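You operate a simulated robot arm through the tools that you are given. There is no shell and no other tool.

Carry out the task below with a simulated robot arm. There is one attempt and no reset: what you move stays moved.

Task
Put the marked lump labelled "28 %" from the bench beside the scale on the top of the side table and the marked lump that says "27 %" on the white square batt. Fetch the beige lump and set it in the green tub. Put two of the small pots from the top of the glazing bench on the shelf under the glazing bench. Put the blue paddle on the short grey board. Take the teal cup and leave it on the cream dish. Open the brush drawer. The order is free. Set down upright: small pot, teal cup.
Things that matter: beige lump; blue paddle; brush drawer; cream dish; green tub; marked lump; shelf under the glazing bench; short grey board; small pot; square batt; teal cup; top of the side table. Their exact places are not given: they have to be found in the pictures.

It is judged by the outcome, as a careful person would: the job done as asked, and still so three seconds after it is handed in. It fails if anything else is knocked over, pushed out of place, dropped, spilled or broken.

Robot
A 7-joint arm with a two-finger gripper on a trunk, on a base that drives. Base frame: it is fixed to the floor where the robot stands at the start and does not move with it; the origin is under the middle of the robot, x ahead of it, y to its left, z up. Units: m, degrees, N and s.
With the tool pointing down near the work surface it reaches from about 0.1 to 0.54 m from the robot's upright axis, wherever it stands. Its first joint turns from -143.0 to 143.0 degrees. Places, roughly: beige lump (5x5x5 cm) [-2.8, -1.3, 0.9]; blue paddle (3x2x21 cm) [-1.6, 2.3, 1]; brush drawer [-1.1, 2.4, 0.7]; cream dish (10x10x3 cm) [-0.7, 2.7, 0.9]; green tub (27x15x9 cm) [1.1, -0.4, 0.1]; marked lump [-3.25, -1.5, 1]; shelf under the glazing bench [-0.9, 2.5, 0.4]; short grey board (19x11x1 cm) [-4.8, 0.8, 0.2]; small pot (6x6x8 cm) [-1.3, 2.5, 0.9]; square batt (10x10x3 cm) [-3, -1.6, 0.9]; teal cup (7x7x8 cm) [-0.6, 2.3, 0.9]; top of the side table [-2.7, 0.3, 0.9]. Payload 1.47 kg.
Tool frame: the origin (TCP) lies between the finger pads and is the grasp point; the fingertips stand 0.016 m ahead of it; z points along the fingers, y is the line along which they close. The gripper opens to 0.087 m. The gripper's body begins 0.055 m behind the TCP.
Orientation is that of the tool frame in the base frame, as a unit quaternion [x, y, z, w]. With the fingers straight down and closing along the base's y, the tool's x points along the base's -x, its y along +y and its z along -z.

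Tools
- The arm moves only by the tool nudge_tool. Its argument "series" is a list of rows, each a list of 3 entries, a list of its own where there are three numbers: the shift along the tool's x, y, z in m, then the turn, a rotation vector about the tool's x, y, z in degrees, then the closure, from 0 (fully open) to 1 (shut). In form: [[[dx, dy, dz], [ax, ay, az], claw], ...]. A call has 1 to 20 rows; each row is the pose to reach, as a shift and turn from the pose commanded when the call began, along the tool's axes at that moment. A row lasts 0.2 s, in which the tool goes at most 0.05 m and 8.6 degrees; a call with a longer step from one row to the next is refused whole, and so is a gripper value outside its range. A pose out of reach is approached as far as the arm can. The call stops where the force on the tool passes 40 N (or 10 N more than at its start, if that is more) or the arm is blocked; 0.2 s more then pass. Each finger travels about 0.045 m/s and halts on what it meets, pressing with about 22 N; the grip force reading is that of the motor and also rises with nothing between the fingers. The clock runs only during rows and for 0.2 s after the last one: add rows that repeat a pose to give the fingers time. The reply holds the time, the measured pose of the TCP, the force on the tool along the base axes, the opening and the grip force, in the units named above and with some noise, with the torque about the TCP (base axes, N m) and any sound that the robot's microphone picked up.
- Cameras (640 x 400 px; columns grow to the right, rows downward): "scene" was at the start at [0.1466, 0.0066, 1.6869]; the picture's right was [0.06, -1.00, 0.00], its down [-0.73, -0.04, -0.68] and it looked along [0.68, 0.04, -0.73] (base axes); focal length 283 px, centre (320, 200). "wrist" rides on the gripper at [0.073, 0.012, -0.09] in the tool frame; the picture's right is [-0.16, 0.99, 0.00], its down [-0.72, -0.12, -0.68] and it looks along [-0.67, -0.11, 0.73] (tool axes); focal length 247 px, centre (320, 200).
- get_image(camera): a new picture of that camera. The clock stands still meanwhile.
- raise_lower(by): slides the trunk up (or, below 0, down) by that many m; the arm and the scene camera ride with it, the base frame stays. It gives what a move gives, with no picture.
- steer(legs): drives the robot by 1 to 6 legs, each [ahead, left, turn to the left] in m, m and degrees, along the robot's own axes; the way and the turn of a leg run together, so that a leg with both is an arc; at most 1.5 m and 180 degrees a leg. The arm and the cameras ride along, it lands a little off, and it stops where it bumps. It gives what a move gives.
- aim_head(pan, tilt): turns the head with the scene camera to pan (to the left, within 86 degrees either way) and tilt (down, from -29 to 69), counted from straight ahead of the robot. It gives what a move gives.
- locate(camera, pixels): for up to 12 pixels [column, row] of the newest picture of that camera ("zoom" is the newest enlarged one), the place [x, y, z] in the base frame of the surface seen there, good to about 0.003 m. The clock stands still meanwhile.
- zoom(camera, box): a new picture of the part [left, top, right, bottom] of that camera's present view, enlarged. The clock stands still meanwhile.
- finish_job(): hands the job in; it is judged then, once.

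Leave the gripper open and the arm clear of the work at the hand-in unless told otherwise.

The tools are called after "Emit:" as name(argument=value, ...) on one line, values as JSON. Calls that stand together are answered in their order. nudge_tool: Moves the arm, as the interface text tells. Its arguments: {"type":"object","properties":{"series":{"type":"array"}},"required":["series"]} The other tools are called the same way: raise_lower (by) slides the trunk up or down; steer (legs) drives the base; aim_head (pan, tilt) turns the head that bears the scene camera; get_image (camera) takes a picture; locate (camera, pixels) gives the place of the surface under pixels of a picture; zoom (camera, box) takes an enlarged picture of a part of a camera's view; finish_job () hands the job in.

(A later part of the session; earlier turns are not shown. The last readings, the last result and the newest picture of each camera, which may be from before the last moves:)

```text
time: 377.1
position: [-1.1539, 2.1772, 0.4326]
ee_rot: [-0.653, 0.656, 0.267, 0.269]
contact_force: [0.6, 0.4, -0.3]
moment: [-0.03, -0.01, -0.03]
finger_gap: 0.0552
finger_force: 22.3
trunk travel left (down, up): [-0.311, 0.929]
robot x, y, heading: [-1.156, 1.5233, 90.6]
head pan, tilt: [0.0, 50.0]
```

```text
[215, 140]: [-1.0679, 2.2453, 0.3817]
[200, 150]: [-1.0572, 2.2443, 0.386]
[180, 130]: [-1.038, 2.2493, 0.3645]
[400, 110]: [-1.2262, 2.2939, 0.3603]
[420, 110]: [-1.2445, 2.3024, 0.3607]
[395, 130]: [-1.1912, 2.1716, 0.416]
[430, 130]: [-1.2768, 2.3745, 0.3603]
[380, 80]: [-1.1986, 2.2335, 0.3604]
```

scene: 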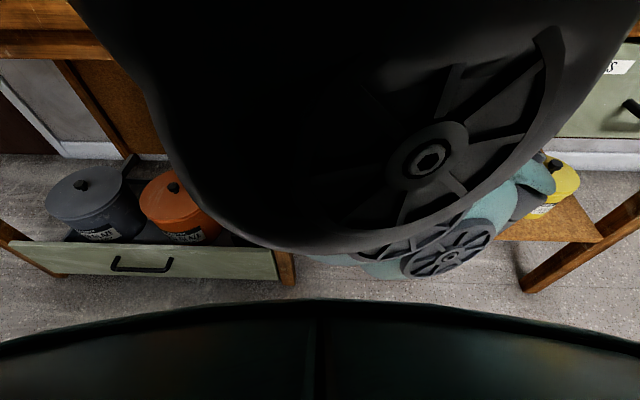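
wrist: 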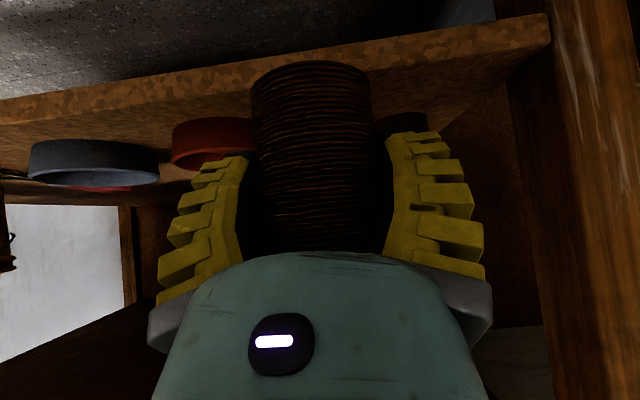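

Clearances on both sides are ~1 cm+. Advance to y≈2.268 and lower.

Emit:
steer(legs=[[0.091, 0, 0]])

Emit:
raise_lower(by=-0.028)

Emit:
raise_lower(by=-0.004)

Emit:
get_image(camera="wrist")

```text
time: 378.2
position: [-1.1562, 2.2692, 0.4329]
ee_rot: [-0.653, 0.656, 0.267, 0.268]
contact_force: [0.1, 0.2, -1.4]
moment: [-0.01, 0.0, 0.01]
finger_gap: 0.0552
finger_force: 21.4
trunk travel left (down, up): [-0.311, 0.929]
robot x, y, heading: [-1.1568, 1.6183, 90.3]
head pan, tilt: [0.0, 50.0]
```

```text
time: 378.9
position: [-1.1554, 2.2701, 0.4056]
ee_rot: [-0.653, 0.656, 0.267, 0.268]
contact_force: [0.2, -0.1, -1.2]
moment: [0.02, 0.01, 0.02]
finger_gap: 0.0553
finger_force: 21.4
trunk travel left (down, up): [-0.283, 0.957]
robot x, y, heading: [-1.157, 1.6182, 90.6]
head pan, tilt: [0.0, 50.0]
```

```text
time: 379.5
position: [-1.1554, 2.2696, 0.402]
ee_rot: [-0.653, 0.656, 0.267, 0.269]
contact_force: [-0.4, -4.4, 11.5]
moment: [0.12, 0.0, 0.04]
finger_gap: 0.0558
finger_force: 22.2
trunk travel left (down, up): [-0.279, 0.961]
robot x, y, heading: [-1.155, 1.6162, 90.7]
head pan, tilt: [0.0, 50.0]
```

```text
taken
```

wrist: 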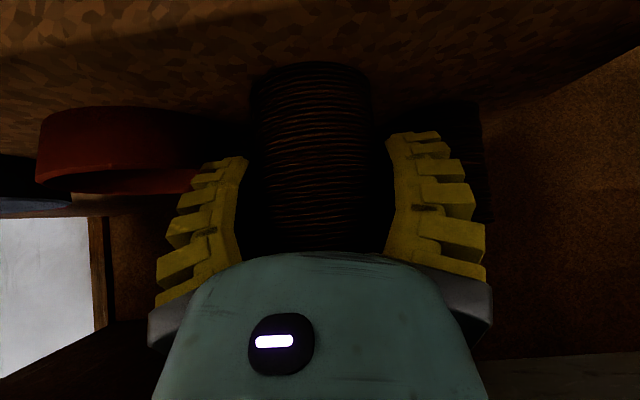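

Contact with the shelf. Open slightly (to ~6.6 cm) and back out.

Emit:
nudge_tool(series=[[[0, 0, 0], [0, 0, 0], 0.34], [[0, 0, 0], [0, 0, 0], 0.27], [[0, 0, 0], [0, 0, 0], 0.27], [[0, 0, 0], [0, 0, 0], 0.27]])

Emit:
steer(legs=[[-0.1, 0, 0], [-0.18, 0, 0]])

Emit:
raise_lower(by=0.12)

Emit:
get_image(camera="wrist")

```text
time: 380.5
position: [-1.1558, 2.2693, 0.4008]
ee_rot: [-0.654, 0.656, 0.267, 0.268]
contact_force: [0.2, -0.1, 0.9]
moment: [-0.02, 0.0, -0.01]
finger_gap: 0.068
finger_force: 3.1
trunk travel left (down, up): [-0.279, 0.961]
robot x, y, heading: [-1.157, 1.6136, 90.6]
head pan, tilt: [0.0, 50.0]
```

```text
time: 382.7
position: [-1.1553, 1.9933, 0.4023]
ee_rot: [-0.654, 0.655, 0.268, 0.268]
contact_force: [1.1, -0.8, 0.4]
moment: [0.0, -0.01, -0.02]
finger_gap: 0.0676
finger_force: 2.8
trunk travel left (down, up): [-0.279, 0.961]
robot x, y, heading: [-1.1539, 1.3345, 90.7]
head pan, tilt: [0.0, 50.0]
```

```text
time: 384.2
position: [-1.1548, 1.992, 0.5211]
ee_rot: [-0.654, 0.655, 0.267, 0.268]
contact_force: [-0.5, 0.3, -0.1]
moment: [0.03, -0.01, 0.0]
finger_gap: 0.0677
finger_force: 3.2
trunk travel left (down, up): [-0.399, 0.841]
robot x, y, heading: [-1.1527, 1.3382, 90.7]
head pan, tilt: [0.0, 50.0]
```

```text
taken
```

wrist: 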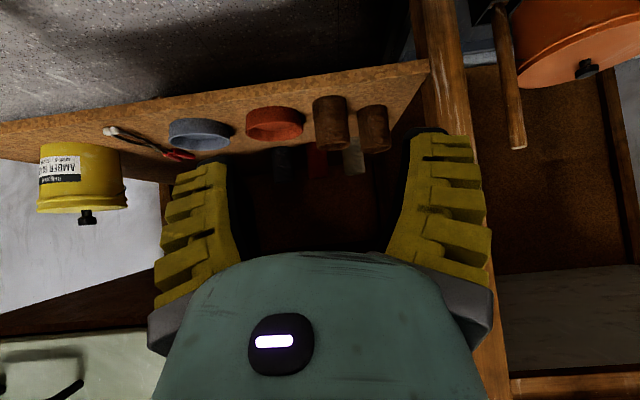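

Both pots stand upright on the shelf. Next the drawer: back off, return the tool to straight down, and then yaw it 90° so one finger can hook behind the handle bar.

Emit:
steer(legs=[[-0.2, 0, 0]])

Emit:
raise_lower(by=0.35)

Emit:
nudge_tool(series=[[[-0.009, 0, 0], [0, 5, 0], 0], [[-0.018, 0, 0], [0, 10, 0], 0], [[-0.027, 0, 0], [0, 15, 0], 0], [[-0.036, 0, 0], [0, 20, 0], 0], [[-0.045, 0, 0], [0, 25, 0], 0], [[-0.054, 0, 0], [0, 30, 0], 0], [[-0.063, 0, 0], [0, 35, 0], 0], [[-0.072, 0, 0], [0, 40, 0], 0], [[-0.078, 0, 0], [0, 45, 0], 0], [[-0.078, 0, 0], [0, 45, 0], 0]])

```text
time: 385.8
position: [-1.1513, 1.7948, 0.521]
ee_rot: [-0.654, 0.655, 0.267, 0.268]
contact_force: [-0.2, -0.5, -0.3]
moment: [0.0, -0.01, 0.0]
finger_gap: 0.0679
finger_force: 2.7
trunk travel left (down, up): [-0.399, 0.841]
robot x, y, heading: [-1.151, 1.1416, 90.7]
head pan, tilt: [0.0, 50.0]
```

```text
time: 389.2
position: [-1.152, 1.797, 0.8715]
ee_rot: [-0.654, 0.656, 0.267, 0.268]
contact_force: [0.0, 0.7, -0.2]
moment: [0.0, -0.03, -0.02]
finger_gap: 0.0678
finger_force: 2.7
trunk travel left (down, up): [-0.749, 0.491]
robot x, y, heading: [-1.1495, 1.1408, 90.7]
head pan, tilt: [0.0, 50.0]
```

```text
time: 391.4
position: [-1.1536, 1.8502, 0.9266]
ee_rot: [-0.707, 0.707, -0.004, -0.003]
contact_force: [-1.1, -0.4, -1.4]
moment: [0.03, -0.02, 0.02]
finger_gap: 0.0869
finger_force: 0.0
out of reach, approached as far as the arm can: row 5, 6
trunk travel left (down, up): [-0.749, 0.491]
robot x, y, heading: [-1.1489, 1.143, 90.7]
head pan, tilt: [0.0, 50.0]
```

Emit:
nudge_tool(series=[[[0, 0, 0], [0, 0, 7.5], 0], [[0, 0, 0], [0, 0, 15], 0], [[0, 0, 0], [0, 0, 22.5], 0], [[0, 0, 0], [0, 0, 30], 0], [[0, 0, 0], [0, 0, 37.5], 0], [[0, 0, 0], [0, 0, 45], 0], [[0, 0, 0], [0, 0, 52.5], 0], [[0, 0, 0], [0, 0, 60], 0], [[0, 0, 0], [0, 0, 67.5], 0], [[0, 0, 0], [0, 0, 75], 0], [[0, 0, 0], [0, 0, 82.5], 0], [[0, 0, 0], [0, 0, 90], 0], [[0, 0, 0], [0, 0, 90], 0]])

Emit:
get_image(camera="wrist")

Emit:
get_image(camera="scene")

```text
time: 394.2
position: [-1.1521, 1.8521, 0.9264]
ee_rot: [0.002, 1.0, -0.004, 0.0]
contact_force: [-0.4, -0.7, 0.6]
moment: [-0.02, -0.02, -0.01]
finger_gap: 0.087
finger_force: 0.1
trunk travel left (down, up): [-0.749, 0.491]
robot x, y, heading: [-1.1488, 1.1455, 90.7]
head pan, tilt: [0.0, 50.0]
```

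```text
taken
```

wrist: 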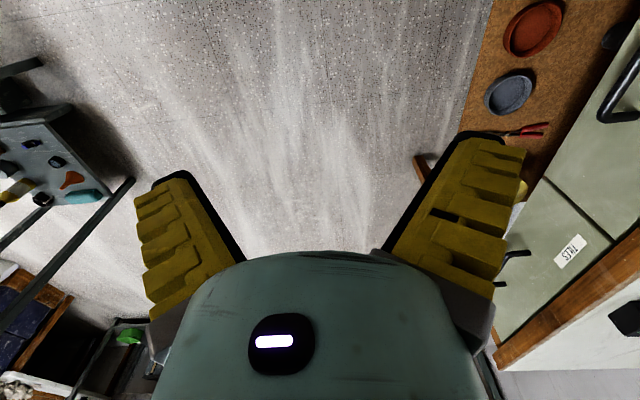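

```text
taken
```

scene: 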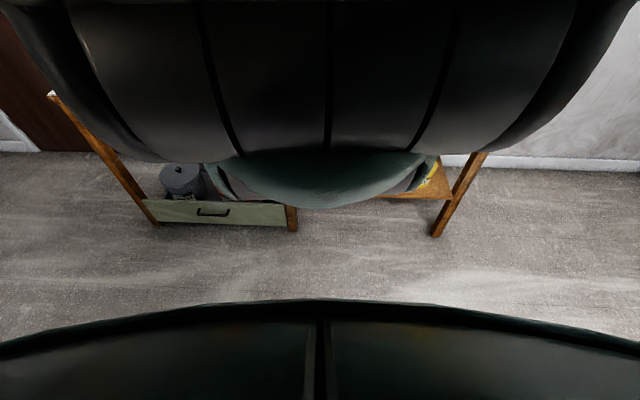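

The tool now closes along y. I'll measure the handle bar and the drawer face from here.

Emit:
locate(camera="wrist", pixels=[[604, 113], [615, 90], [630, 68], [600, 160], [560, 190], [625, 115], [510, 255], [500, 283], [520, 252], [600, 260], [560, 320]])

Emit:
zoom(camera="wrist", box=[480, 40, 640, 140])

```text
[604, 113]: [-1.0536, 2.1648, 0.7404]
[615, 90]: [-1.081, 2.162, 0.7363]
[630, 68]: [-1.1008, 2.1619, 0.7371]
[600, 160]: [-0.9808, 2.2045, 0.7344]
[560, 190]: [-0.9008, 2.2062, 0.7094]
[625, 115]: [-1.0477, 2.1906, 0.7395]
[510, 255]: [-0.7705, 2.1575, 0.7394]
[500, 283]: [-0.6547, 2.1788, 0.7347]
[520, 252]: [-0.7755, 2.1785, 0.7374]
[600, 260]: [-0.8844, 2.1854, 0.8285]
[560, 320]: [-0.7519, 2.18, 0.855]
```

```text
4.00 times, centred on (560, 90) of wrist
```

zoom: 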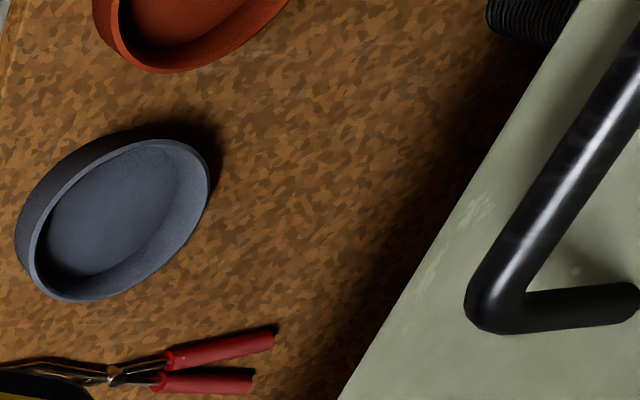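

Bar: y≈2.167, z≈0.738 (x −1.17…−1.05); drawer face y≈2.205; bench rim y≈2.183. I'll lean the fingers 20° toward the bench, lower, and approach above the bar.

Emit:
nudge_tool(series=[[[0, 0, 0], [-7, 0, 0], 0], [[0, 0, 0], [-14, 0, 0], 0], [[0, 0, 0], [-20, 0, 0], 0], [[0, 0, 0], [-20, 0, 0], 0]])

Emit:
raise_lower(by=-0.13)

Emit:
steer(legs=[[0.2, -0.042, 0]])

Emit:
get_image(camera="wrist")

```text
time: 395.2
position: [-1.1515, 1.8508, 0.9247]
ee_rot: [0.001, 0.985, 0.17, 0.001]
contact_force: [-0.6, -0.5, -0.1]
moment: [0.03, -0.02, 0.0]
finger_gap: 0.0868
finger_force: 0.0
trunk travel left (down, up): [-0.749, 0.491]
robot x, y, heading: [-1.1504, 1.1462, 91.0]
head pan, tilt: [0.0, 50.0]
```

```text
time: 396.8
position: [-1.1519, 1.8519, 0.7956]
ee_rot: [0.001, 0.986, 0.17, 0.001]
contact_force: [0.1, 0.4, 1.3]
moment: [-0.01, -0.01, 0.03]
finger_gap: 0.087
finger_force: 0.1
trunk travel left (down, up): [-0.619, 0.621]
robot x, y, heading: [-1.1525, 1.1422, 90.8]
head pan, tilt: [0.0, 50.0]
```

```text
time: 398.4
position: [-1.1123, 2.0558, 0.7968]
ee_rot: [0.001, 0.986, 0.169, 0.0]
contact_force: [0.8, 0.3, -0.2]
moment: [0.0, -0.01, 0.03]
finger_gap: 0.0871
finger_force: 0.0
trunk travel left (down, up): [-0.619, 0.621]
robot x, y, heading: [-1.1086, 1.3433, 90.6]
head pan, tilt: [0.0, 50.0]
```

```text
taken
```

wrist: 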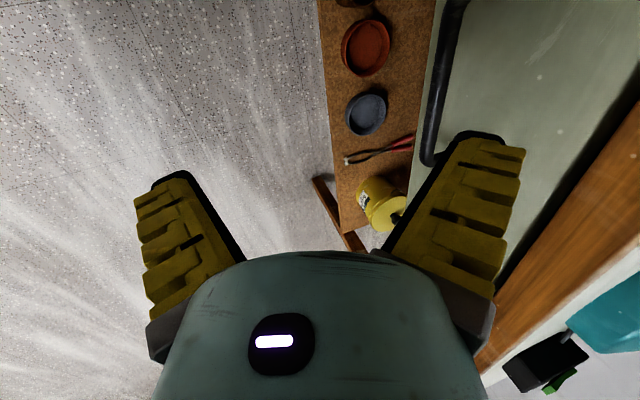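

Emit:
locate(camera="wrist", pixels=[[448, 40], [438, 90], [430, 140], [500, 60], [600, 180], [560, 220], [455, 10]])

```text
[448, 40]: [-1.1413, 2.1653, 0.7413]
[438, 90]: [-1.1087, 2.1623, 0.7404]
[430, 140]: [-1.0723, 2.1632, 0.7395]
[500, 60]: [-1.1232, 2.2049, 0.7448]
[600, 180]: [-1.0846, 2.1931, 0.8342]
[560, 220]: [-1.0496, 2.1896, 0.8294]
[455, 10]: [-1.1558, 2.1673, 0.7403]
```

Emit:
steer(legs=[[0.056, 0, 0]])

Emit:
get_image(camera="wrist")

```text
time: 399.4
position: [-1.113, 2.1115, 0.7969]
ee_rot: [0.001, 0.985, 0.17, 0.001]
contact_force: [-0.7, 0.8, 0.2]
moment: [-0.01, 0.0, -0.01]
finger_gap: 0.0873
finger_force: 0.0
trunk travel left (down, up): [-0.619, 0.621]
robot x, y, heading: [-1.1122, 1.4064, 90.7]
head pan, tilt: [0.0, 50.0]
```

```text
taken
```

wrist: 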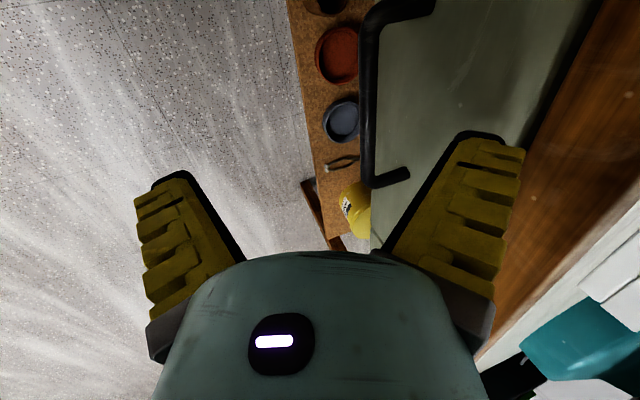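

The bar lies between the fingers. Move 7.5 cm along the tool axis so the forward finger goes behind the bar.

Emit:
nudge_tool(series=[[[0, 0, 0.02], [0, 0, 0], 0], [[0, -0.001, 0.04], [0, 0, 0], 0], [[0, -0.002, 0.06], [0, 0, 0], 0], [[0, -0.003, 0.075], [0, 0, 0], 0], [[0, -0.003, 0.075], [0, 0, 0], 0]])

Emit:
get_image(camera="wrist")

```text
time: 400.6
position: [-1.1134, 2.1332, 0.7243]
ee_rot: [0.002, 0.986, 0.17, 0.0]
contact_force: [-0.1, -0.4, 0.4]
moment: [0.03, 0.02, -0.03]
finger_gap: 0.0869
finger_force: 0.0
trunk travel left (down, up): [-0.619, 0.621]
robot x, y, heading: [-1.1116, 1.4041, 90.7]
head pan, tilt: [0.0, 50.0]
```

```text
taken
```

wrist: 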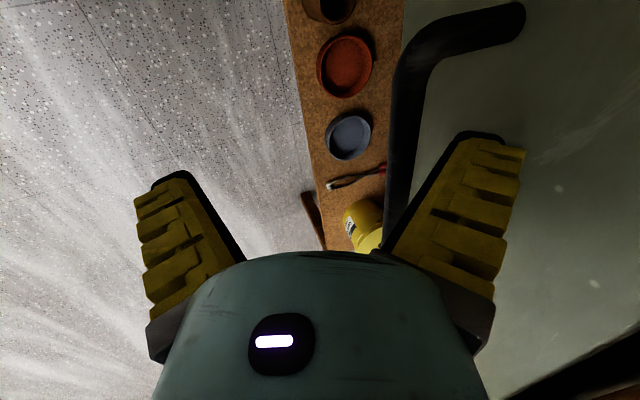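

The forward finger is behind the bar. Pull by driving back in steps.

Emit:
steer(legs=[[-0.1, 0, 0]])

Emit:
get_image(camera="wrist")

Emit:
steer(legs=[[-0.08, 0, 0]])

Emit:
get_image(camera="wrist")

```text
time: 401.7
position: [-1.1115, 2.0328, 0.7233]
ee_rot: [0.002, 0.986, 0.169, 0.001]
contact_force: [0.3, 0.3, 0.0]
moment: [-0.01, 0.01, 0.02]
finger_gap: 0.0869
finger_force: 0.0
trunk travel left (down, up): [-0.619, 0.621]
robot x, y, heading: [-1.1106, 1.3012, 90.2]
head pan, tilt: [0.0, 50.0]
```

```text
taken
```

wrist: 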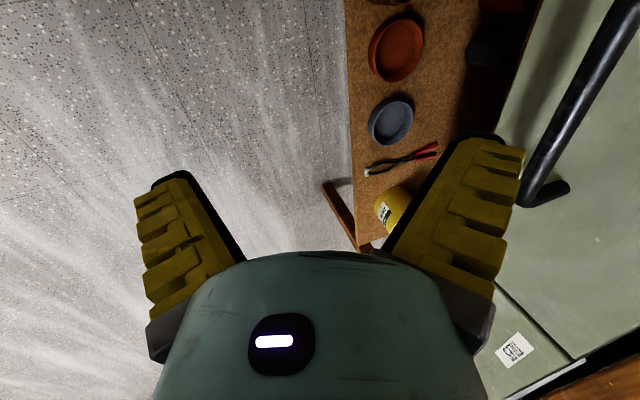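

```text
time: 402.8
position: [-1.1121, 1.953, 0.7236]
ee_rot: [0.001, 0.986, 0.169, 0.0]
contact_force: [-0.1, 0.1, -0.3]
moment: [0.02, 0.01, -0.02]
finger_gap: 0.0869
finger_force: 0.0
trunk travel left (down, up): [-0.619, 0.621]
robot x, y, heading: [-1.1124, 1.2254, 90.7]
head pan, tilt: [0.0, 50.0]
```

```text
taken
```

wrist: 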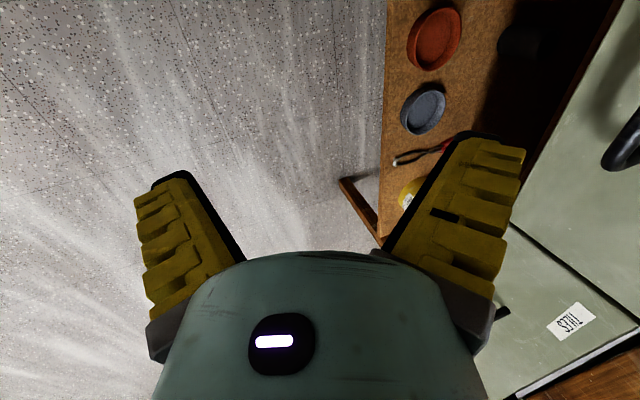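

The finger slipped off. Measure where the handle is now.

Emit:
locate(camera="wrist", pixels=[[625, 140], [610, 165], [560, 180], [540, 290], [600, 60], [470, 300], [600, 350]])

Emit:
zoom(camera="wrist", box=[440, 60, 640, 400])

```text
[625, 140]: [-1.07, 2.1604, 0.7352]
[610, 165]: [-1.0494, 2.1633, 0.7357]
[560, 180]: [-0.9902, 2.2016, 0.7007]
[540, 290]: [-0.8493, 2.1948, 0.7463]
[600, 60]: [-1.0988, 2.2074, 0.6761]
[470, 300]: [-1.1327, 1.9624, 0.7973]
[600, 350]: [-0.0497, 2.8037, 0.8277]
```

```text
1.18 times, centred on (540, 230) of wrist
```

zoom: 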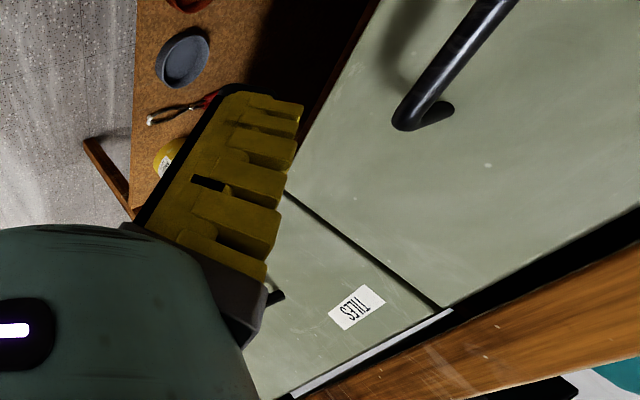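

The drawer hasn't moved (handle still at y≈2.162): the open fingers flare outward. I'll lean the tool 40°, pre-close to about 4 cm, and clamp the bar properly.

Emit:
nudge_tool(series=[[[0, 0, 0], [-7, 0, 0], 0.3], [[0, 0, 0], [-14, 0, 0], 0.54], [[0, 0, 0], [-20, 0, 0], 0.54], [[0, 0, 0], [-20, 0, 0], 0.54]])

Emit:
raise_lower(by=0.068)

Emit:
steer(legs=[[0.15, 0, 0]])

Emit:
get_image(camera="wrist")

Emit:
locate(camera="wrist", pixels=[[440, 60], [430, 100], [420, 130], [400, 100], [380, 60]])

```text
time: 403.8
position: [-1.1123, 1.9555, 0.7257]
ee_rot: [0.001, 0.941, 0.339, 0.001]
contact_force: [0.7, 0.3, -0.2]
moment: [-0.01, -0.01, -0.01]
finger_gap: 0.0457
finger_force: 4.2
trunk travel left (down, up): [-0.619, 0.621]
robot x, y, heading: [-1.1112, 1.2233, 90.5]
head pan, tilt: [0.0, 50.0]
```

```text
time: 404.9
position: [-1.1114, 1.9527, 0.7938]
ee_rot: [0.001, 0.941, 0.338, 0.003]
contact_force: [0.1, -0.6, -0.2]
moment: [0.01, 0.02, 0.03]
finger_gap: 0.0458
finger_force: 4.3
trunk travel left (down, up): [-0.687, 0.553]
robot x, y, heading: [-1.1104, 1.2213, 90.5]
head pan, tilt: [0.0, 50.0]
```

```text
time: 406.2
position: [-1.1118, 2.1039, 0.7921]
ee_rot: [0.001, 0.941, 0.338, 0.0]
contact_force: [0.0, -0.4, 0.1]
moment: [0.0, -0.03, 0.01]
finger_gap: 0.0457
finger_force: 3.9
trunk travel left (down, up): [-0.687, 0.553]
robot x, y, heading: [-1.1086, 1.3741, 90.3]
head pan, tilt: [0.0, 50.0]
```

```text
taken
```

wrist: 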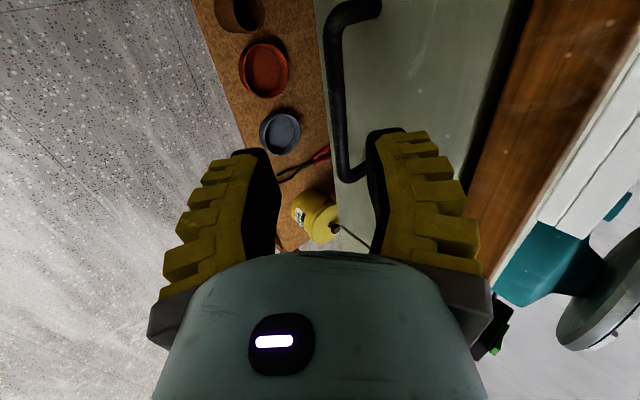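

```text
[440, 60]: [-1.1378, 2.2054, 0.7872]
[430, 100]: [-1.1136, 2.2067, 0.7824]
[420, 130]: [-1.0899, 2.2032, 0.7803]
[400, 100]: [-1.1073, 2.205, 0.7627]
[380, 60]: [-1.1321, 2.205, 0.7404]
```

Emit:
locate(camera="wrist", pixels=[[336, 60], [338, 100], [340, 140], [331, 80], [343, 80]])

```text
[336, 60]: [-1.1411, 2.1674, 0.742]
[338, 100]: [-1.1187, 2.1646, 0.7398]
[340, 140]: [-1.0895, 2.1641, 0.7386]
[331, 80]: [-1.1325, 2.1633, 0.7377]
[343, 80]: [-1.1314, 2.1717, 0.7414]
```

Bar centre ≈(2.168, 0.736). Narrow the opening slightly and advance along the tool axis onto the bar.

Emit:
nudge_tool(series=[[[0, 0.007, 0], [0, 0, 0], 0.66], [[0, 0.0138, 0.015], [0, 0, 0], 0.66], [[0, 0.0138, 0.04], [0, 0, 0], 0.66], [[0, 0.0138, 0.06], [0, 0, 0], 0.66], [[0, 0.0138, 0.077], [0, 0, 0], 0.66], [[0, 0.0138, 0.077], [0, 0, 0], 0.66]])

Emit:
get_image(camera="wrist")

```text
time: 407.6
position: [-1.1123, 2.1292, 0.784]
ee_rot: [0.002, 0.941, 0.338, 0.001]
contact_force: [0.1, -0.4, -0.3]
moment: [0.01, 0.01, 0.01]
finger_gap: 0.0357
finger_force: 4.7
out of reach, approached as far as the arm can: row 3, 4, 5, 6
trunk travel left (down, up): [-0.687, 0.553]
robot x, y, heading: [-1.1109, 1.3681, 90.5]
head pan, tilt: [0.0, 50.0]
```

```text
taken
```

wrist: 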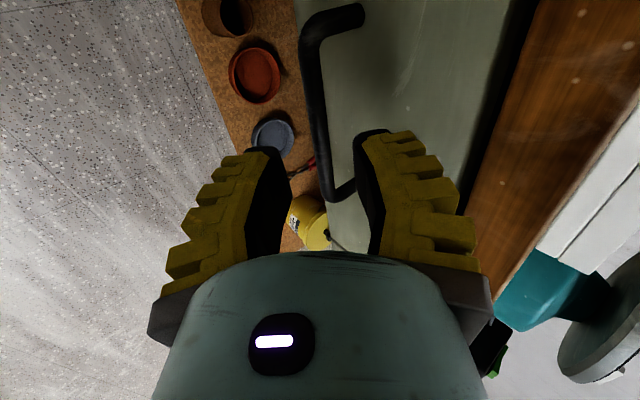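

Out of arm reach; finish the approach with small base/trunk steps along the same diagonal.

Emit:
steer(legs=[[0.013, 0, 0]])

Emit:
raise_lower(by=-0.0145)

Emit:
steer(legs=[[0.012, 0, 0]])

Emit:
raise_lower(by=-0.0145)

Emit:
get_image(camera="wrist")

Emit:
locate(camera="wrist", pixels=[[303, 60], [310, 100], [315, 140], [320, 170]])

```text
time: 408.4
position: [-1.1117, 2.1429, 0.7841]
ee_rot: [0.001, 0.941, 0.339, 0.002]
contact_force: [0.2, -0.1, 0.0]
moment: [-0.03, 0.0, 0.03]
finger_gap: 0.0355
finger_force: 4.2
trunk travel left (down, up): [-0.687, 0.553]
robot x, y, heading: [-1.1122, 1.3861, 90.5]
head pan, tilt: [0.0, 50.0]
```

```text
time: 409.0
position: [-1.1118, 2.142, 0.7684]
ee_rot: [0.0, 0.941, 0.34, 0.002]
contact_force: [0.1, -1.0, 0.1]
moment: [-0.01, -0.01, 0.01]
finger_gap: 0.0355
finger_force: 4.3
trunk travel left (down, up): [-0.673, 0.567]
robot x, y, heading: [-1.111, 1.3884, 90.5]
head pan, tilt: [0.0, 50.0]
```

```text
time: 409.8
position: [-1.1117, 2.155, 0.7689]
ee_rot: [0.001, 0.941, 0.339, 0.002]
contact_force: [-0.2, 0.3, -0.4]
moment: [-0.04, -0.01, 0.01]
finger_gap: 0.0356
finger_force: 4.4
trunk travel left (down, up): [-0.673, 0.567]
robot x, y, heading: [-1.1094, 1.398, 90.4]
head pan, tilt: [0.0, 50.0]
```

```text
time: 410.4
position: [-1.1126, 2.1554, 0.7548]
ee_rot: [0.002, 0.941, 0.339, 0.002]
contact_force: [0.5, -0.4, 0.4]
moment: [0.0, -0.01, 0.0]
finger_gap: 0.0358
finger_force: 4.2
trunk travel left (down, up): [-0.658, 0.582]
robot x, y, heading: [-1.109, 1.4013, 90.6]
head pan, tilt: [0.0, 50.0]
```

```text
taken
```

wrist: 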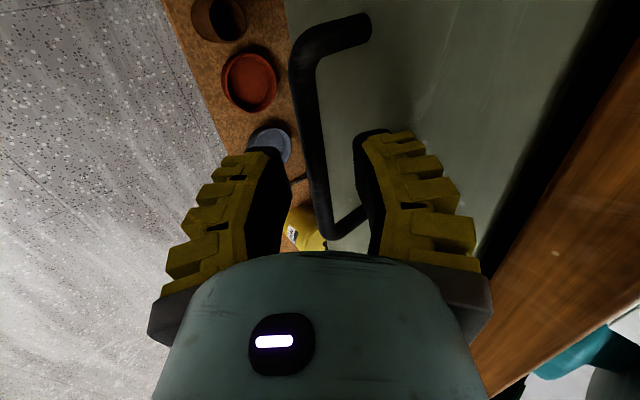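

```text
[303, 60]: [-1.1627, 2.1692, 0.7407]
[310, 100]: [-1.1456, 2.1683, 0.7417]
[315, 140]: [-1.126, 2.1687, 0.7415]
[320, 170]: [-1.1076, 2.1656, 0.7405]
```

Emit:
steer(legs=[[0.012, 0, 0]])

Emit:
raise_lower(by=-0.0165)

Emit:
get_image(camera="wrist")

```text
time: 411.1
position: [-1.1137, 2.1668, 0.7554]
ee_rot: [0.001, 0.941, 0.339, 0.002]
contact_force: [-0.2, 0.4, 0.5]
moment: [-0.02, -0.03, -0.01]
finger_gap: 0.0357
finger_force: 4.2
trunk travel left (down, up): [-0.658, 0.582]
robot x, y, heading: [-1.1119, 1.41, 90.5]
head pan, tilt: [0.0, 50.0]
```

```text
time: 411.8
position: [-1.1131, 2.167, 0.7379]
ee_rot: [0.001, 0.941, 0.338, 0.002]
contact_force: [0.1, -0.2, -0.7]
moment: [-0.02, -0.02, 0.02]
finger_gap: 0.0355
finger_force: 4.2
trunk travel left (down, up): [-0.642, 0.598]
robot x, y, heading: [-1.1157, 1.4094, 90.6]
head pan, tilt: [0.0, 50.0]
```

```text
taken
```

wrist: 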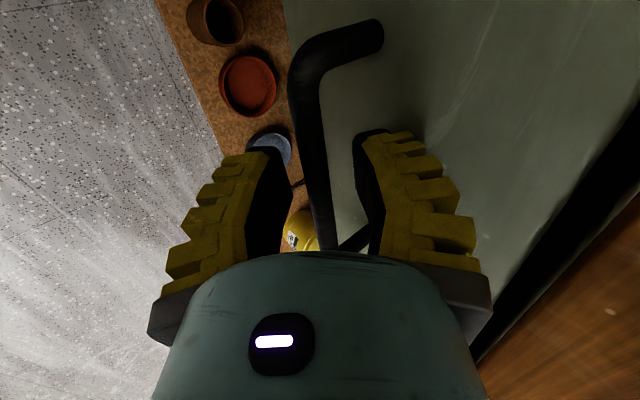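

The bar is now at the TCP between the pads. Close fully on it.

Emit:
nudge_tool(series=[[[0, 0, 0], [0, 0, 0], 0.8], [[0, 0, 0], [0, 0, 0], 1], [[0, 0, 0], [0, 0, 0], 1], [[0, 0, 0], [0, 0, 0], 1]])

Emit:
get_image(camera="wrist")

```text
time: 412.8
position: [-1.1131, 2.1659, 0.7371]
ee_rot: [0.001, 0.941, 0.337, 0.0]
contact_force: [-0.3, -6.0, 5.6]
moment: [-0.02, 0.31, -0.28]
finger_gap: 0.0089
finger_force: 30.1
trunk travel left (down, up): [-0.642, 0.598]
robot x, y, heading: [-1.1089, 1.4089, 90.4]
head pan, tilt: [0.0, 50.0]
```

```text
taken
```

wrist: 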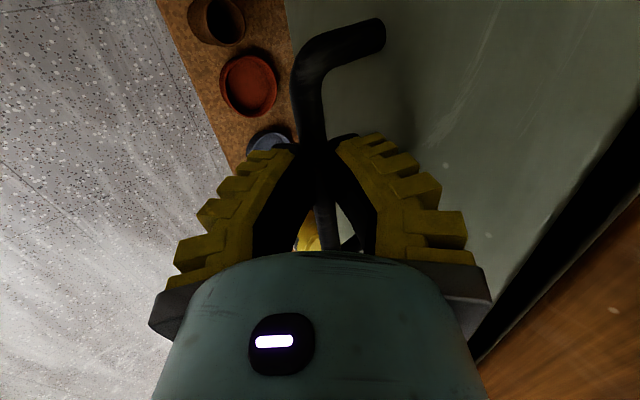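

Gripped (gap 9 mm). Pull by driving back in steps.

Emit:
steer(legs=[[-0.08, 0, 0]])

Emit:
get_image(camera="wrist")

```text
time: 413.8
position: [-1.1152, 2.0881, 0.739]
ee_rot: [0.002, 0.941, 0.339, -0.002]
contact_force: [-9.3, -1.3, 4.1]
moment: [0.03, 0.56, 0.01]
finger_gap: 0.0062
finger_force: 29.8
trunk travel left (down, up): [-0.642, 0.598]
robot x, y, heading: [-1.1137, 1.3288, 90.3]
head pan, tilt: [0.0, 50.0]
```

```text
taken
```

wrist: 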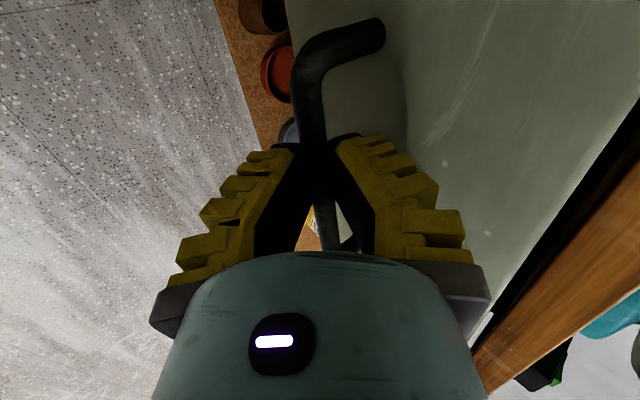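

The drawer comes along. Continue pulling.

Emit:
steer(legs=[[-0.08, 0, 0]])

Emit:
steer(legs=[[-0.06, 0, 0]])

Emit:
get_image(camera="wrist")

```text
time: 414.9
position: [-1.1188, 2.0066, 0.7383]
ee_rot: [0.0, 0.941, 0.339, -0.003]
contact_force: [-12.9, -0.9, 3.7]
moment: [0.03, 0.61, -0.01]
finger_gap: 0.0063
finger_force: 30.0
trunk travel left (down, up): [-0.642, 0.598]
robot x, y, heading: [-1.1082, 1.2496, 90.4]
head pan, tilt: [0.0, 50.0]
```

```text
time: 415.9
position: [-1.1204, 1.9464, 0.738]
ee_rot: [-0.002, 0.942, 0.337, -0.004]
contact_force: [-13.3, -0.4, 4.4]
moment: [0.02, 0.59, -0.06]
finger_gap: 0.0064
finger_force: 29.9
trunk travel left (down, up): [-0.642, 0.598]
robot x, y, heading: [-1.1105, 1.1887, 90.3]
head pan, tilt: [0.0, 50.0]
```

```text
taken
```

wrist: 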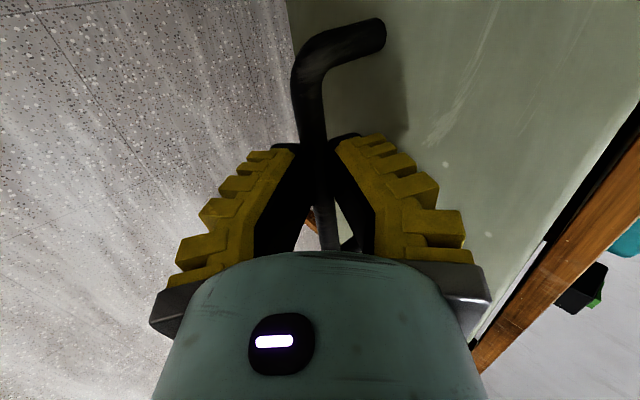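

Emit:
steer(legs=[[-0.05, 0, 0]])

Emit:
get_image(camera="wrist")

```text
time: 416.8
position: [-1.1222, 1.8952, 0.7376]
ee_rot: [-0.004, 0.941, 0.337, -0.006]
contact_force: [-12.3, -1.0, 3.8]
moment: [0.04, 0.54, -0.07]
finger_gap: 0.0065
finger_force: 30.8
trunk travel left (down, up): [-0.642, 0.598]
robot x, y, heading: [-1.112, 1.1392, 90.5]
head pan, tilt: [0.0, 50.0]
```

```text
taken
```

wrist: 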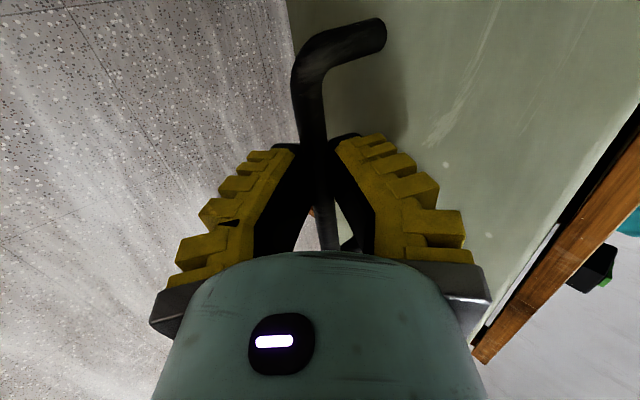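

Emit:
steer(legs=[[-0.04, 0, 0]])

Emit:
steer(legs=[[-0.03, 0, 0]])

Emit:
get_image(camera="wrist")

Emit:
locate(camera="wrist", pixels=[[560, 60], [450, 60], [560, 290], [500, 340], [600, 150]])

```text
time: 417.7
position: [-1.1239, 1.8555, 0.7379]
ee_rot: [-0.006, 0.942, 0.336, -0.008]
contact_force: [-11.1, -0.9, 4.8]
moment: [0.03, 0.51, -0.05]
finger_gap: 0.0067
finger_force: 29.8
trunk travel left (down, up): [-0.642, 0.598]
robot x, y, heading: [-1.1118, 1.1014, 90.6]
head pan, tilt: [0.0, 50.0]
```

```text
time: 419.0
position: [-1.1221, 1.8345, 0.7477]
ee_rot: [-0.006, 0.937, 0.348, -0.004]
contact_force: [-1.6, -0.7, 13.1]
moment: [0.17, -0.06, -0.07]
finger_gap: 0.0001
finger_force: 27.8
trunk travel left (down, up): [-0.642, 0.598]
robot x, y, heading: [-1.1122, 1.0671, 90.6]
head pan, tilt: [0.0, 50.0]
stopped in leg 1: the force on the tool passed its limit at 41 N (the readings are from after the stop); the commanded pose is now the measured one
```

```text
taken
```

wrist: 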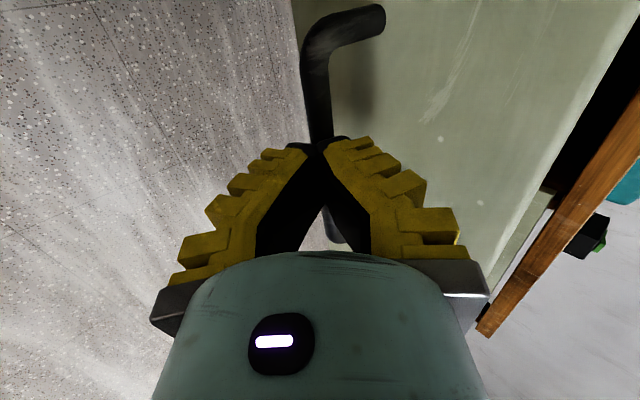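

```text
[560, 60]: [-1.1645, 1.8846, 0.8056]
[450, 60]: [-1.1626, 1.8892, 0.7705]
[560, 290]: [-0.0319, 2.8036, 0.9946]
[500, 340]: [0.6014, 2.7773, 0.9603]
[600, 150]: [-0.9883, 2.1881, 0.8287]
```

The drawer reached its stop: face now at y≈1.888, i.e. about 32 cm open. Withdraw the fingers along the tool axis and back away.

Emit:
nudge_tool(series=[[[0, 0, -0.02], [0, 0, 0], 1], [[0, 0, -0.04], [0, 0, 0], 1], [[0, 0, -0.06], [0, 0, 0], 1], [[0, 0, -0.07], [0, 0, 0], 1]])

Emit:
steer(legs=[[-0.1, 0, 0]])

Emit:
get_image(camera="scene")

Emit:
get_image(camera="wrist")

```text
time: 420.0
position: [-1.1158, 1.7892, 0.7964]
ee_rot: [-0.005, 0.938, 0.347, -0.003]
contact_force: [0.3, 0.0, 0.4]
moment: [0.02, 0.03, -0.01]
finger_gap: 0.0
finger_force: 28.3
out of reach, approached as far as the arm can: row 4
trunk travel left (down, up): [-0.642, 0.598]
robot x, y, heading: [-1.1078, 1.071, 90.7]
head pan, tilt: [0.0, 50.0]
```

```text
time: 421.1
position: [-1.1179, 1.6874, 0.794]
ee_rot: [-0.006, 0.938, 0.347, -0.004]
contact_force: [0.3, 0.0, 0.6]
moment: [0.04, 0.0, 0.01]
finger_gap: 0.0
finger_force: 27.9
trunk travel left (down, up): [-0.642, 0.598]
robot x, y, heading: [-1.107, 0.9713, 90.3]
head pan, tilt: [0.0, 50.0]
```

```text
taken
```

scene: 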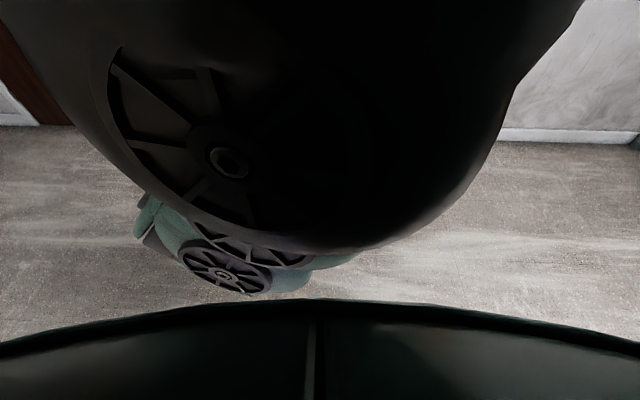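

```text
taken
```

wrist: 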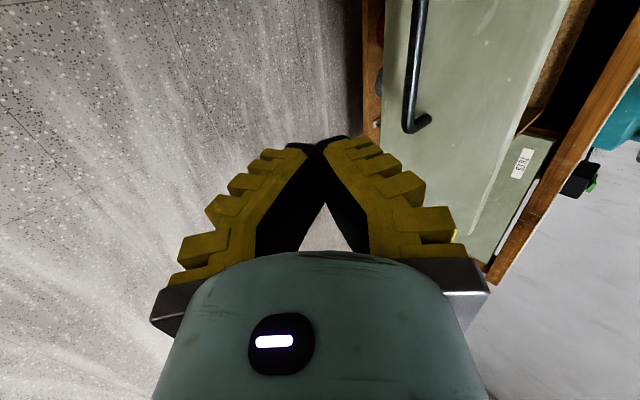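

The drawer is open. Before picking the paddle I want to see its destination. Restore the tool to straight down (undo lean and yaw), open.

Emit:
raise_lower(by=0.25)

Emit:
nudge_tool(series=[[[0, 0, 0], [7, 0, 0], 0.5], [[0, 0, 0], [14, 0, 0], 0], [[0, 0, 0], [21, 0, 0], 0], [[0, 0, 0], [28, 0, 0], 0], [[0, 0, 0], [35, 0, 0], 0], [[0, 0, 0], [40.7, 0, 0], 0], [[0, 0, 0], [40.7, 0, 0], 0]])

Emit:
nudge_tool(series=[[[0, 0, 0], [0, 0, -7.5], 0], [[0, 0, 0], [0, 0, -15], 0], [[0, 0, 0], [0, 0, -22.5], 0], [[0, 0, 0], [0, 0, -30], 0], [[0, 0, 0], [0, 0, -37.5], 0], [[0, 0, 0], [0, 0, -45], 0], [[0, 0, 0], [0, 0, -52.5], 0], [[0, 0, 0], [0, 0, -60], 0], [[0, 0, 0], [0, 0, -67.5], 0], [[0, 0, 0], [0, 0, -75], 0], [[0, 0, 0], [0, 0, -82.5], 0], [[0, 0, 0], [0, 0, -90], 0], [[0, 0, 0], [0, 0, -90], 0]])

Emit:
get_image(camera="scene")

```text
time: 423.7
position: [-1.1176, 1.6877, 1.0436]
ee_rot: [-0.005, 0.938, 0.347, -0.004]
contact_force: [-0.3, -0.3, 0.9]
moment: [0.0, 0.01, 0.0]
finger_gap: 0.0002
finger_force: 28.2
trunk travel left (down, up): [-0.892, 0.348]
robot x, y, heading: [-1.1075, 0.9675, 90.8]
head pan, tilt: [0.0, 50.0]
```

```text
time: 425.3
position: [-1.1175, 1.6865, 1.0457]
ee_rot: [-0.006, 0.999, 0.05, -0.002]
contact_force: [-0.1, -0.6, -0.5]
moment: [-0.01, 0.02, 0.0]
finger_gap: 0.087
finger_force: 0.1
out of reach, approached as far as the arm can: row 6, 7
trunk travel left (down, up): [-0.892, 0.348]
robot x, y, heading: [-1.1106, 0.9676, 90.5]
head pan, tilt: [0.0, 50.0]
```

```text
time: 428.1
position: [-1.118, 1.687, 1.0455]
ee_rot: [0.711, -0.701, -0.037, -0.034]
contact_force: [-0.3, 0.4, -0.1]
moment: [0.03, 0.01, -0.01]
finger_gap: 0.0869
finger_force: 0.2
out of reach, approached as far as the arm can: row 1, 4, 5, 6
trunk travel left (down, up): [-0.892, 0.348]
robot x, y, heading: [-1.1109, 0.9677, 90.7]
head pan, tilt: [0.0, 50.0]
```

```text
taken
```

scene: 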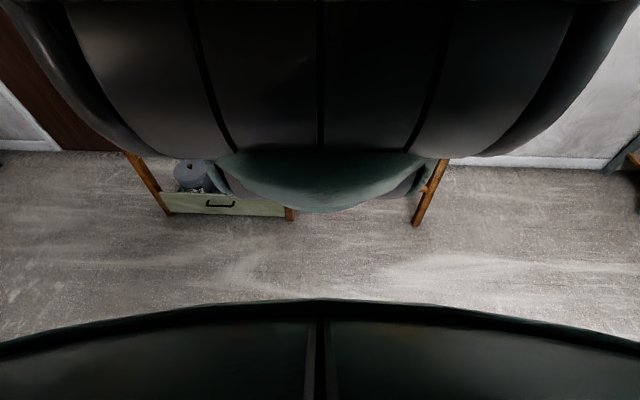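

Nearly vertical again. Drive left 0.55 m and ahead 0.4 m, then turn left in steps to look down the room.

Emit:
steer(legs=[[0, 0.55, 0], [0.4, 0, 0], [0, 0, 45]])

Emit:
get_image(camera="scene")

Emit:
get_image(camera="wrist")

```text
time: 435.4
position: [-2.1507, 1.8727, 1.0463]
ee_rot: [0.921, -0.386, -0.046, -0.018]
contact_force: [0.5, -0.3, -0.2]
moment: [-0.02, 0.04, 0.0]
finger_gap: 0.0869
finger_force: 0.1
trunk travel left (down, up): [-0.892, 0.348]
robot x, y, heading: [-1.643, 1.3597, 134.3]
head pan, tilt: [0.0, 50.0]
```

```text
taken
```

scene: 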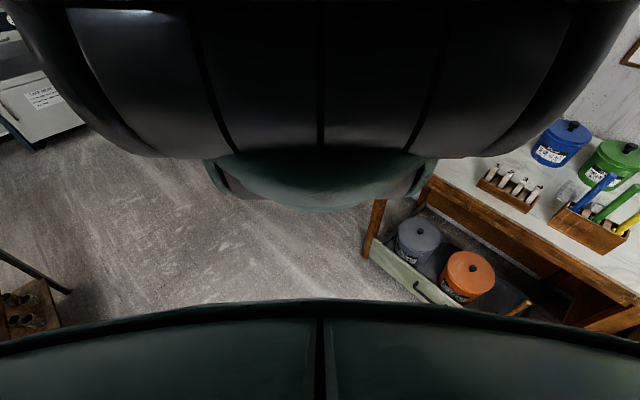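

```text
taken
```

wrist: 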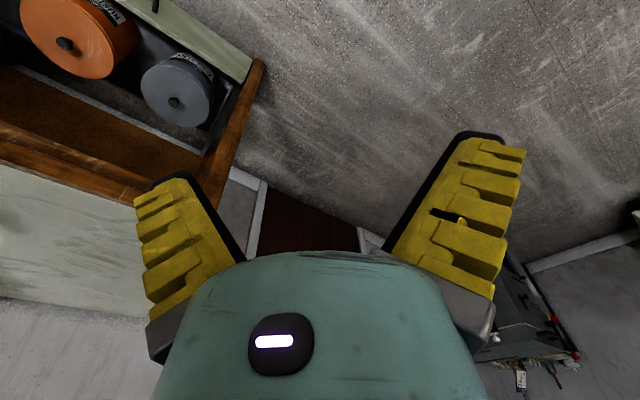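

Emit:
locate(camera="scene", pixels=[[68, 292], [20, 265], [40, 310], [36, 152], [20, 80], [85, 125], [100, 250], [200, 200]])

Emit:
steer(legs=[[0, 0.0, 30]])

Emit:
get_image(camera="scene")

Emit:
get_image(camera="wrist")

```text
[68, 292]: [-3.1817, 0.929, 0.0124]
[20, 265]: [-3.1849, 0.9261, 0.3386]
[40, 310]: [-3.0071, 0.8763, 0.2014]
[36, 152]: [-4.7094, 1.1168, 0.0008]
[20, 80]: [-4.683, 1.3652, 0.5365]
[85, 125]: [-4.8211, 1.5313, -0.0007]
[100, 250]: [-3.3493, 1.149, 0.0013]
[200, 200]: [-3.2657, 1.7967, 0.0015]
```

```text
time: 437.2
position: [-2.339, 1.552, 1.0457]
ee_rot: [0.99, -0.135, -0.05, -0.005]
contact_force: [-0.2, 0.3, 0.2]
moment: [-0.02, 0.06, 0.01]
finger_gap: 0.0872
finger_force: 0.1
trunk travel left (down, up): [-0.892, 0.348]
robot x, y, heading: [-1.6472, 1.3582, 164.3]
head pan, tilt: [0.0, 50.0]
```

```text
taken
```

scene: 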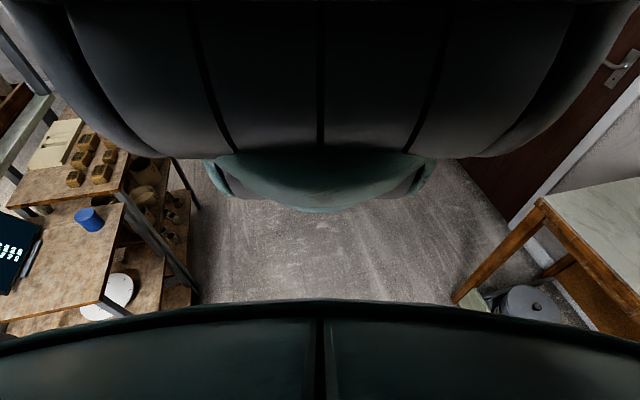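

```text
taken
```

wrist: 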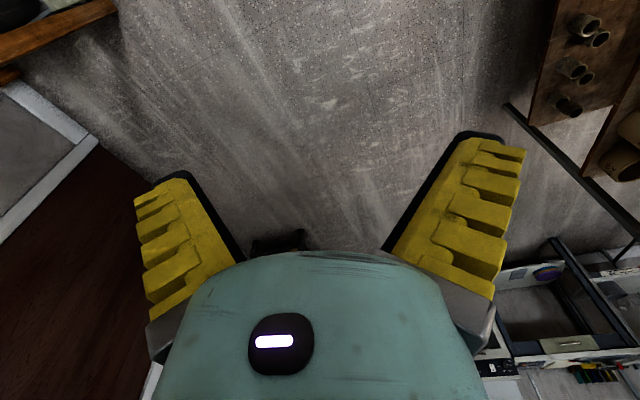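

Rack edge is at y≈0.93, bench at y≈2.2. Turn to 180°, shift to y≈1.5 and drive 1.3 m ahead.

Emit:
steer(legs=[[0, 0, 15.7], [0, -0.14, 0], [1.3, 0, 0]])

Emit:
get_image(camera="scene")

Emit:
get_image(camera="wrist")

```text
time: 445.7
position: [-3.6803, 1.4977, 1.0445]
ee_rot: [0.999, 0.002, -0.05, 0.003]
contact_force: [0.9, -0.3, -0.3]
moment: [-0.01, -0.05, -0.02]
finger_gap: 0.0867
finger_force: 0.0
trunk travel left (down, up): [-0.892, 0.348]
robot x, y, heading: [-2.9615, 1.4967, -179.8]
head pan, tilt: [0.0, 50.0]
```

```text
taken
```

scene: 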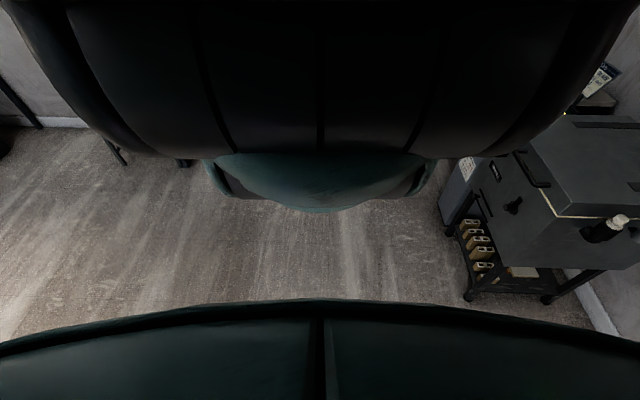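

```text
taken
```

wrist: 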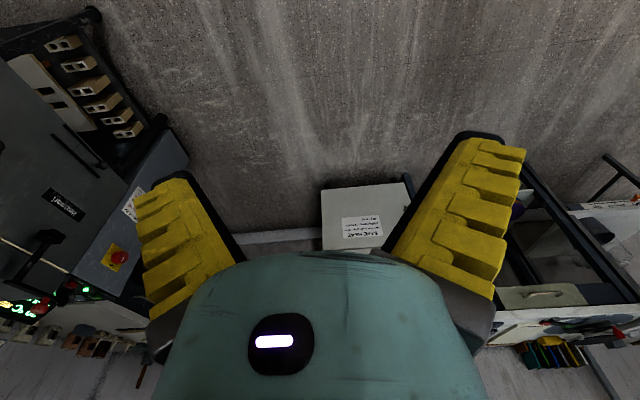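

Emit:
locate(camera="wrist", pixels=[[365, 220], [340, 190], [410, 190], [560, 210], [610, 165], [540, 250], [540, 295], [420, 110]])

Emit:
steer(legs=[[0.3, 0.1, 20]])

Emit:
get_image(camera="wrist")

Emit:
get_image(camera="scene")

```text
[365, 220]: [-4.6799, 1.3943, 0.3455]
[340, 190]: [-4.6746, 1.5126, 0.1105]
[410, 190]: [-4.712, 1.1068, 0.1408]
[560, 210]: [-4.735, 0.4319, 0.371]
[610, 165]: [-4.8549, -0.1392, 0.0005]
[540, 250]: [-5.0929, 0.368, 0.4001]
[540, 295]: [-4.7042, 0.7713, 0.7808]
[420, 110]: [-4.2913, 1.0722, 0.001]
```

```text
time: 447.8
position: [-3.916, 1.1099, 1.0455]
ee_rot: [0.984, 0.171, -0.049, 0.009]
contact_force: [-0.1, -0.4, -0.5]
moment: [0.02, -0.04, -0.03]
finger_gap: 0.087
finger_force: 0.0
trunk travel left (down, up): [-0.892, 0.348]
robot x, y, heading: [-3.2356, 1.3534, -160.5]
head pan, tilt: [0.0, 50.0]
```

```text
taken
```

wrist: 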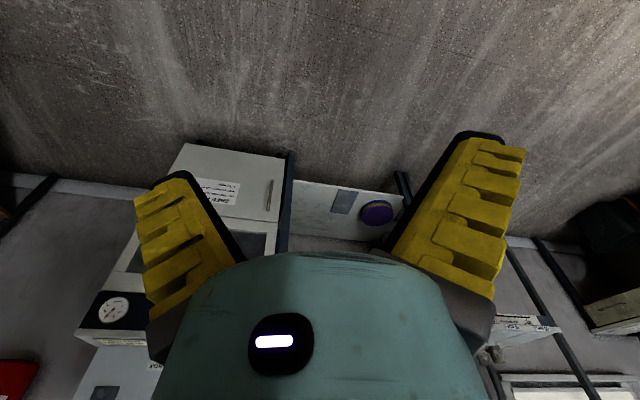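

```text
taken
```

scene: 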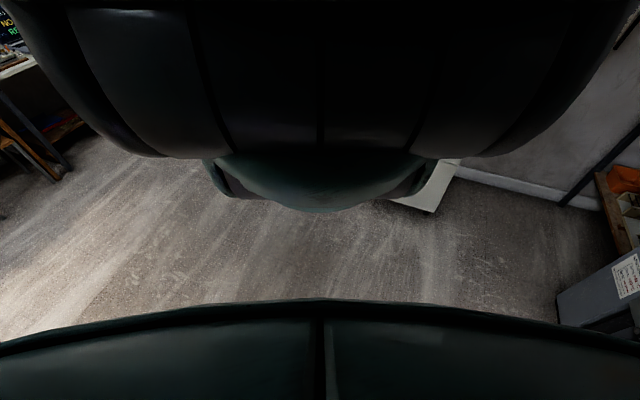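

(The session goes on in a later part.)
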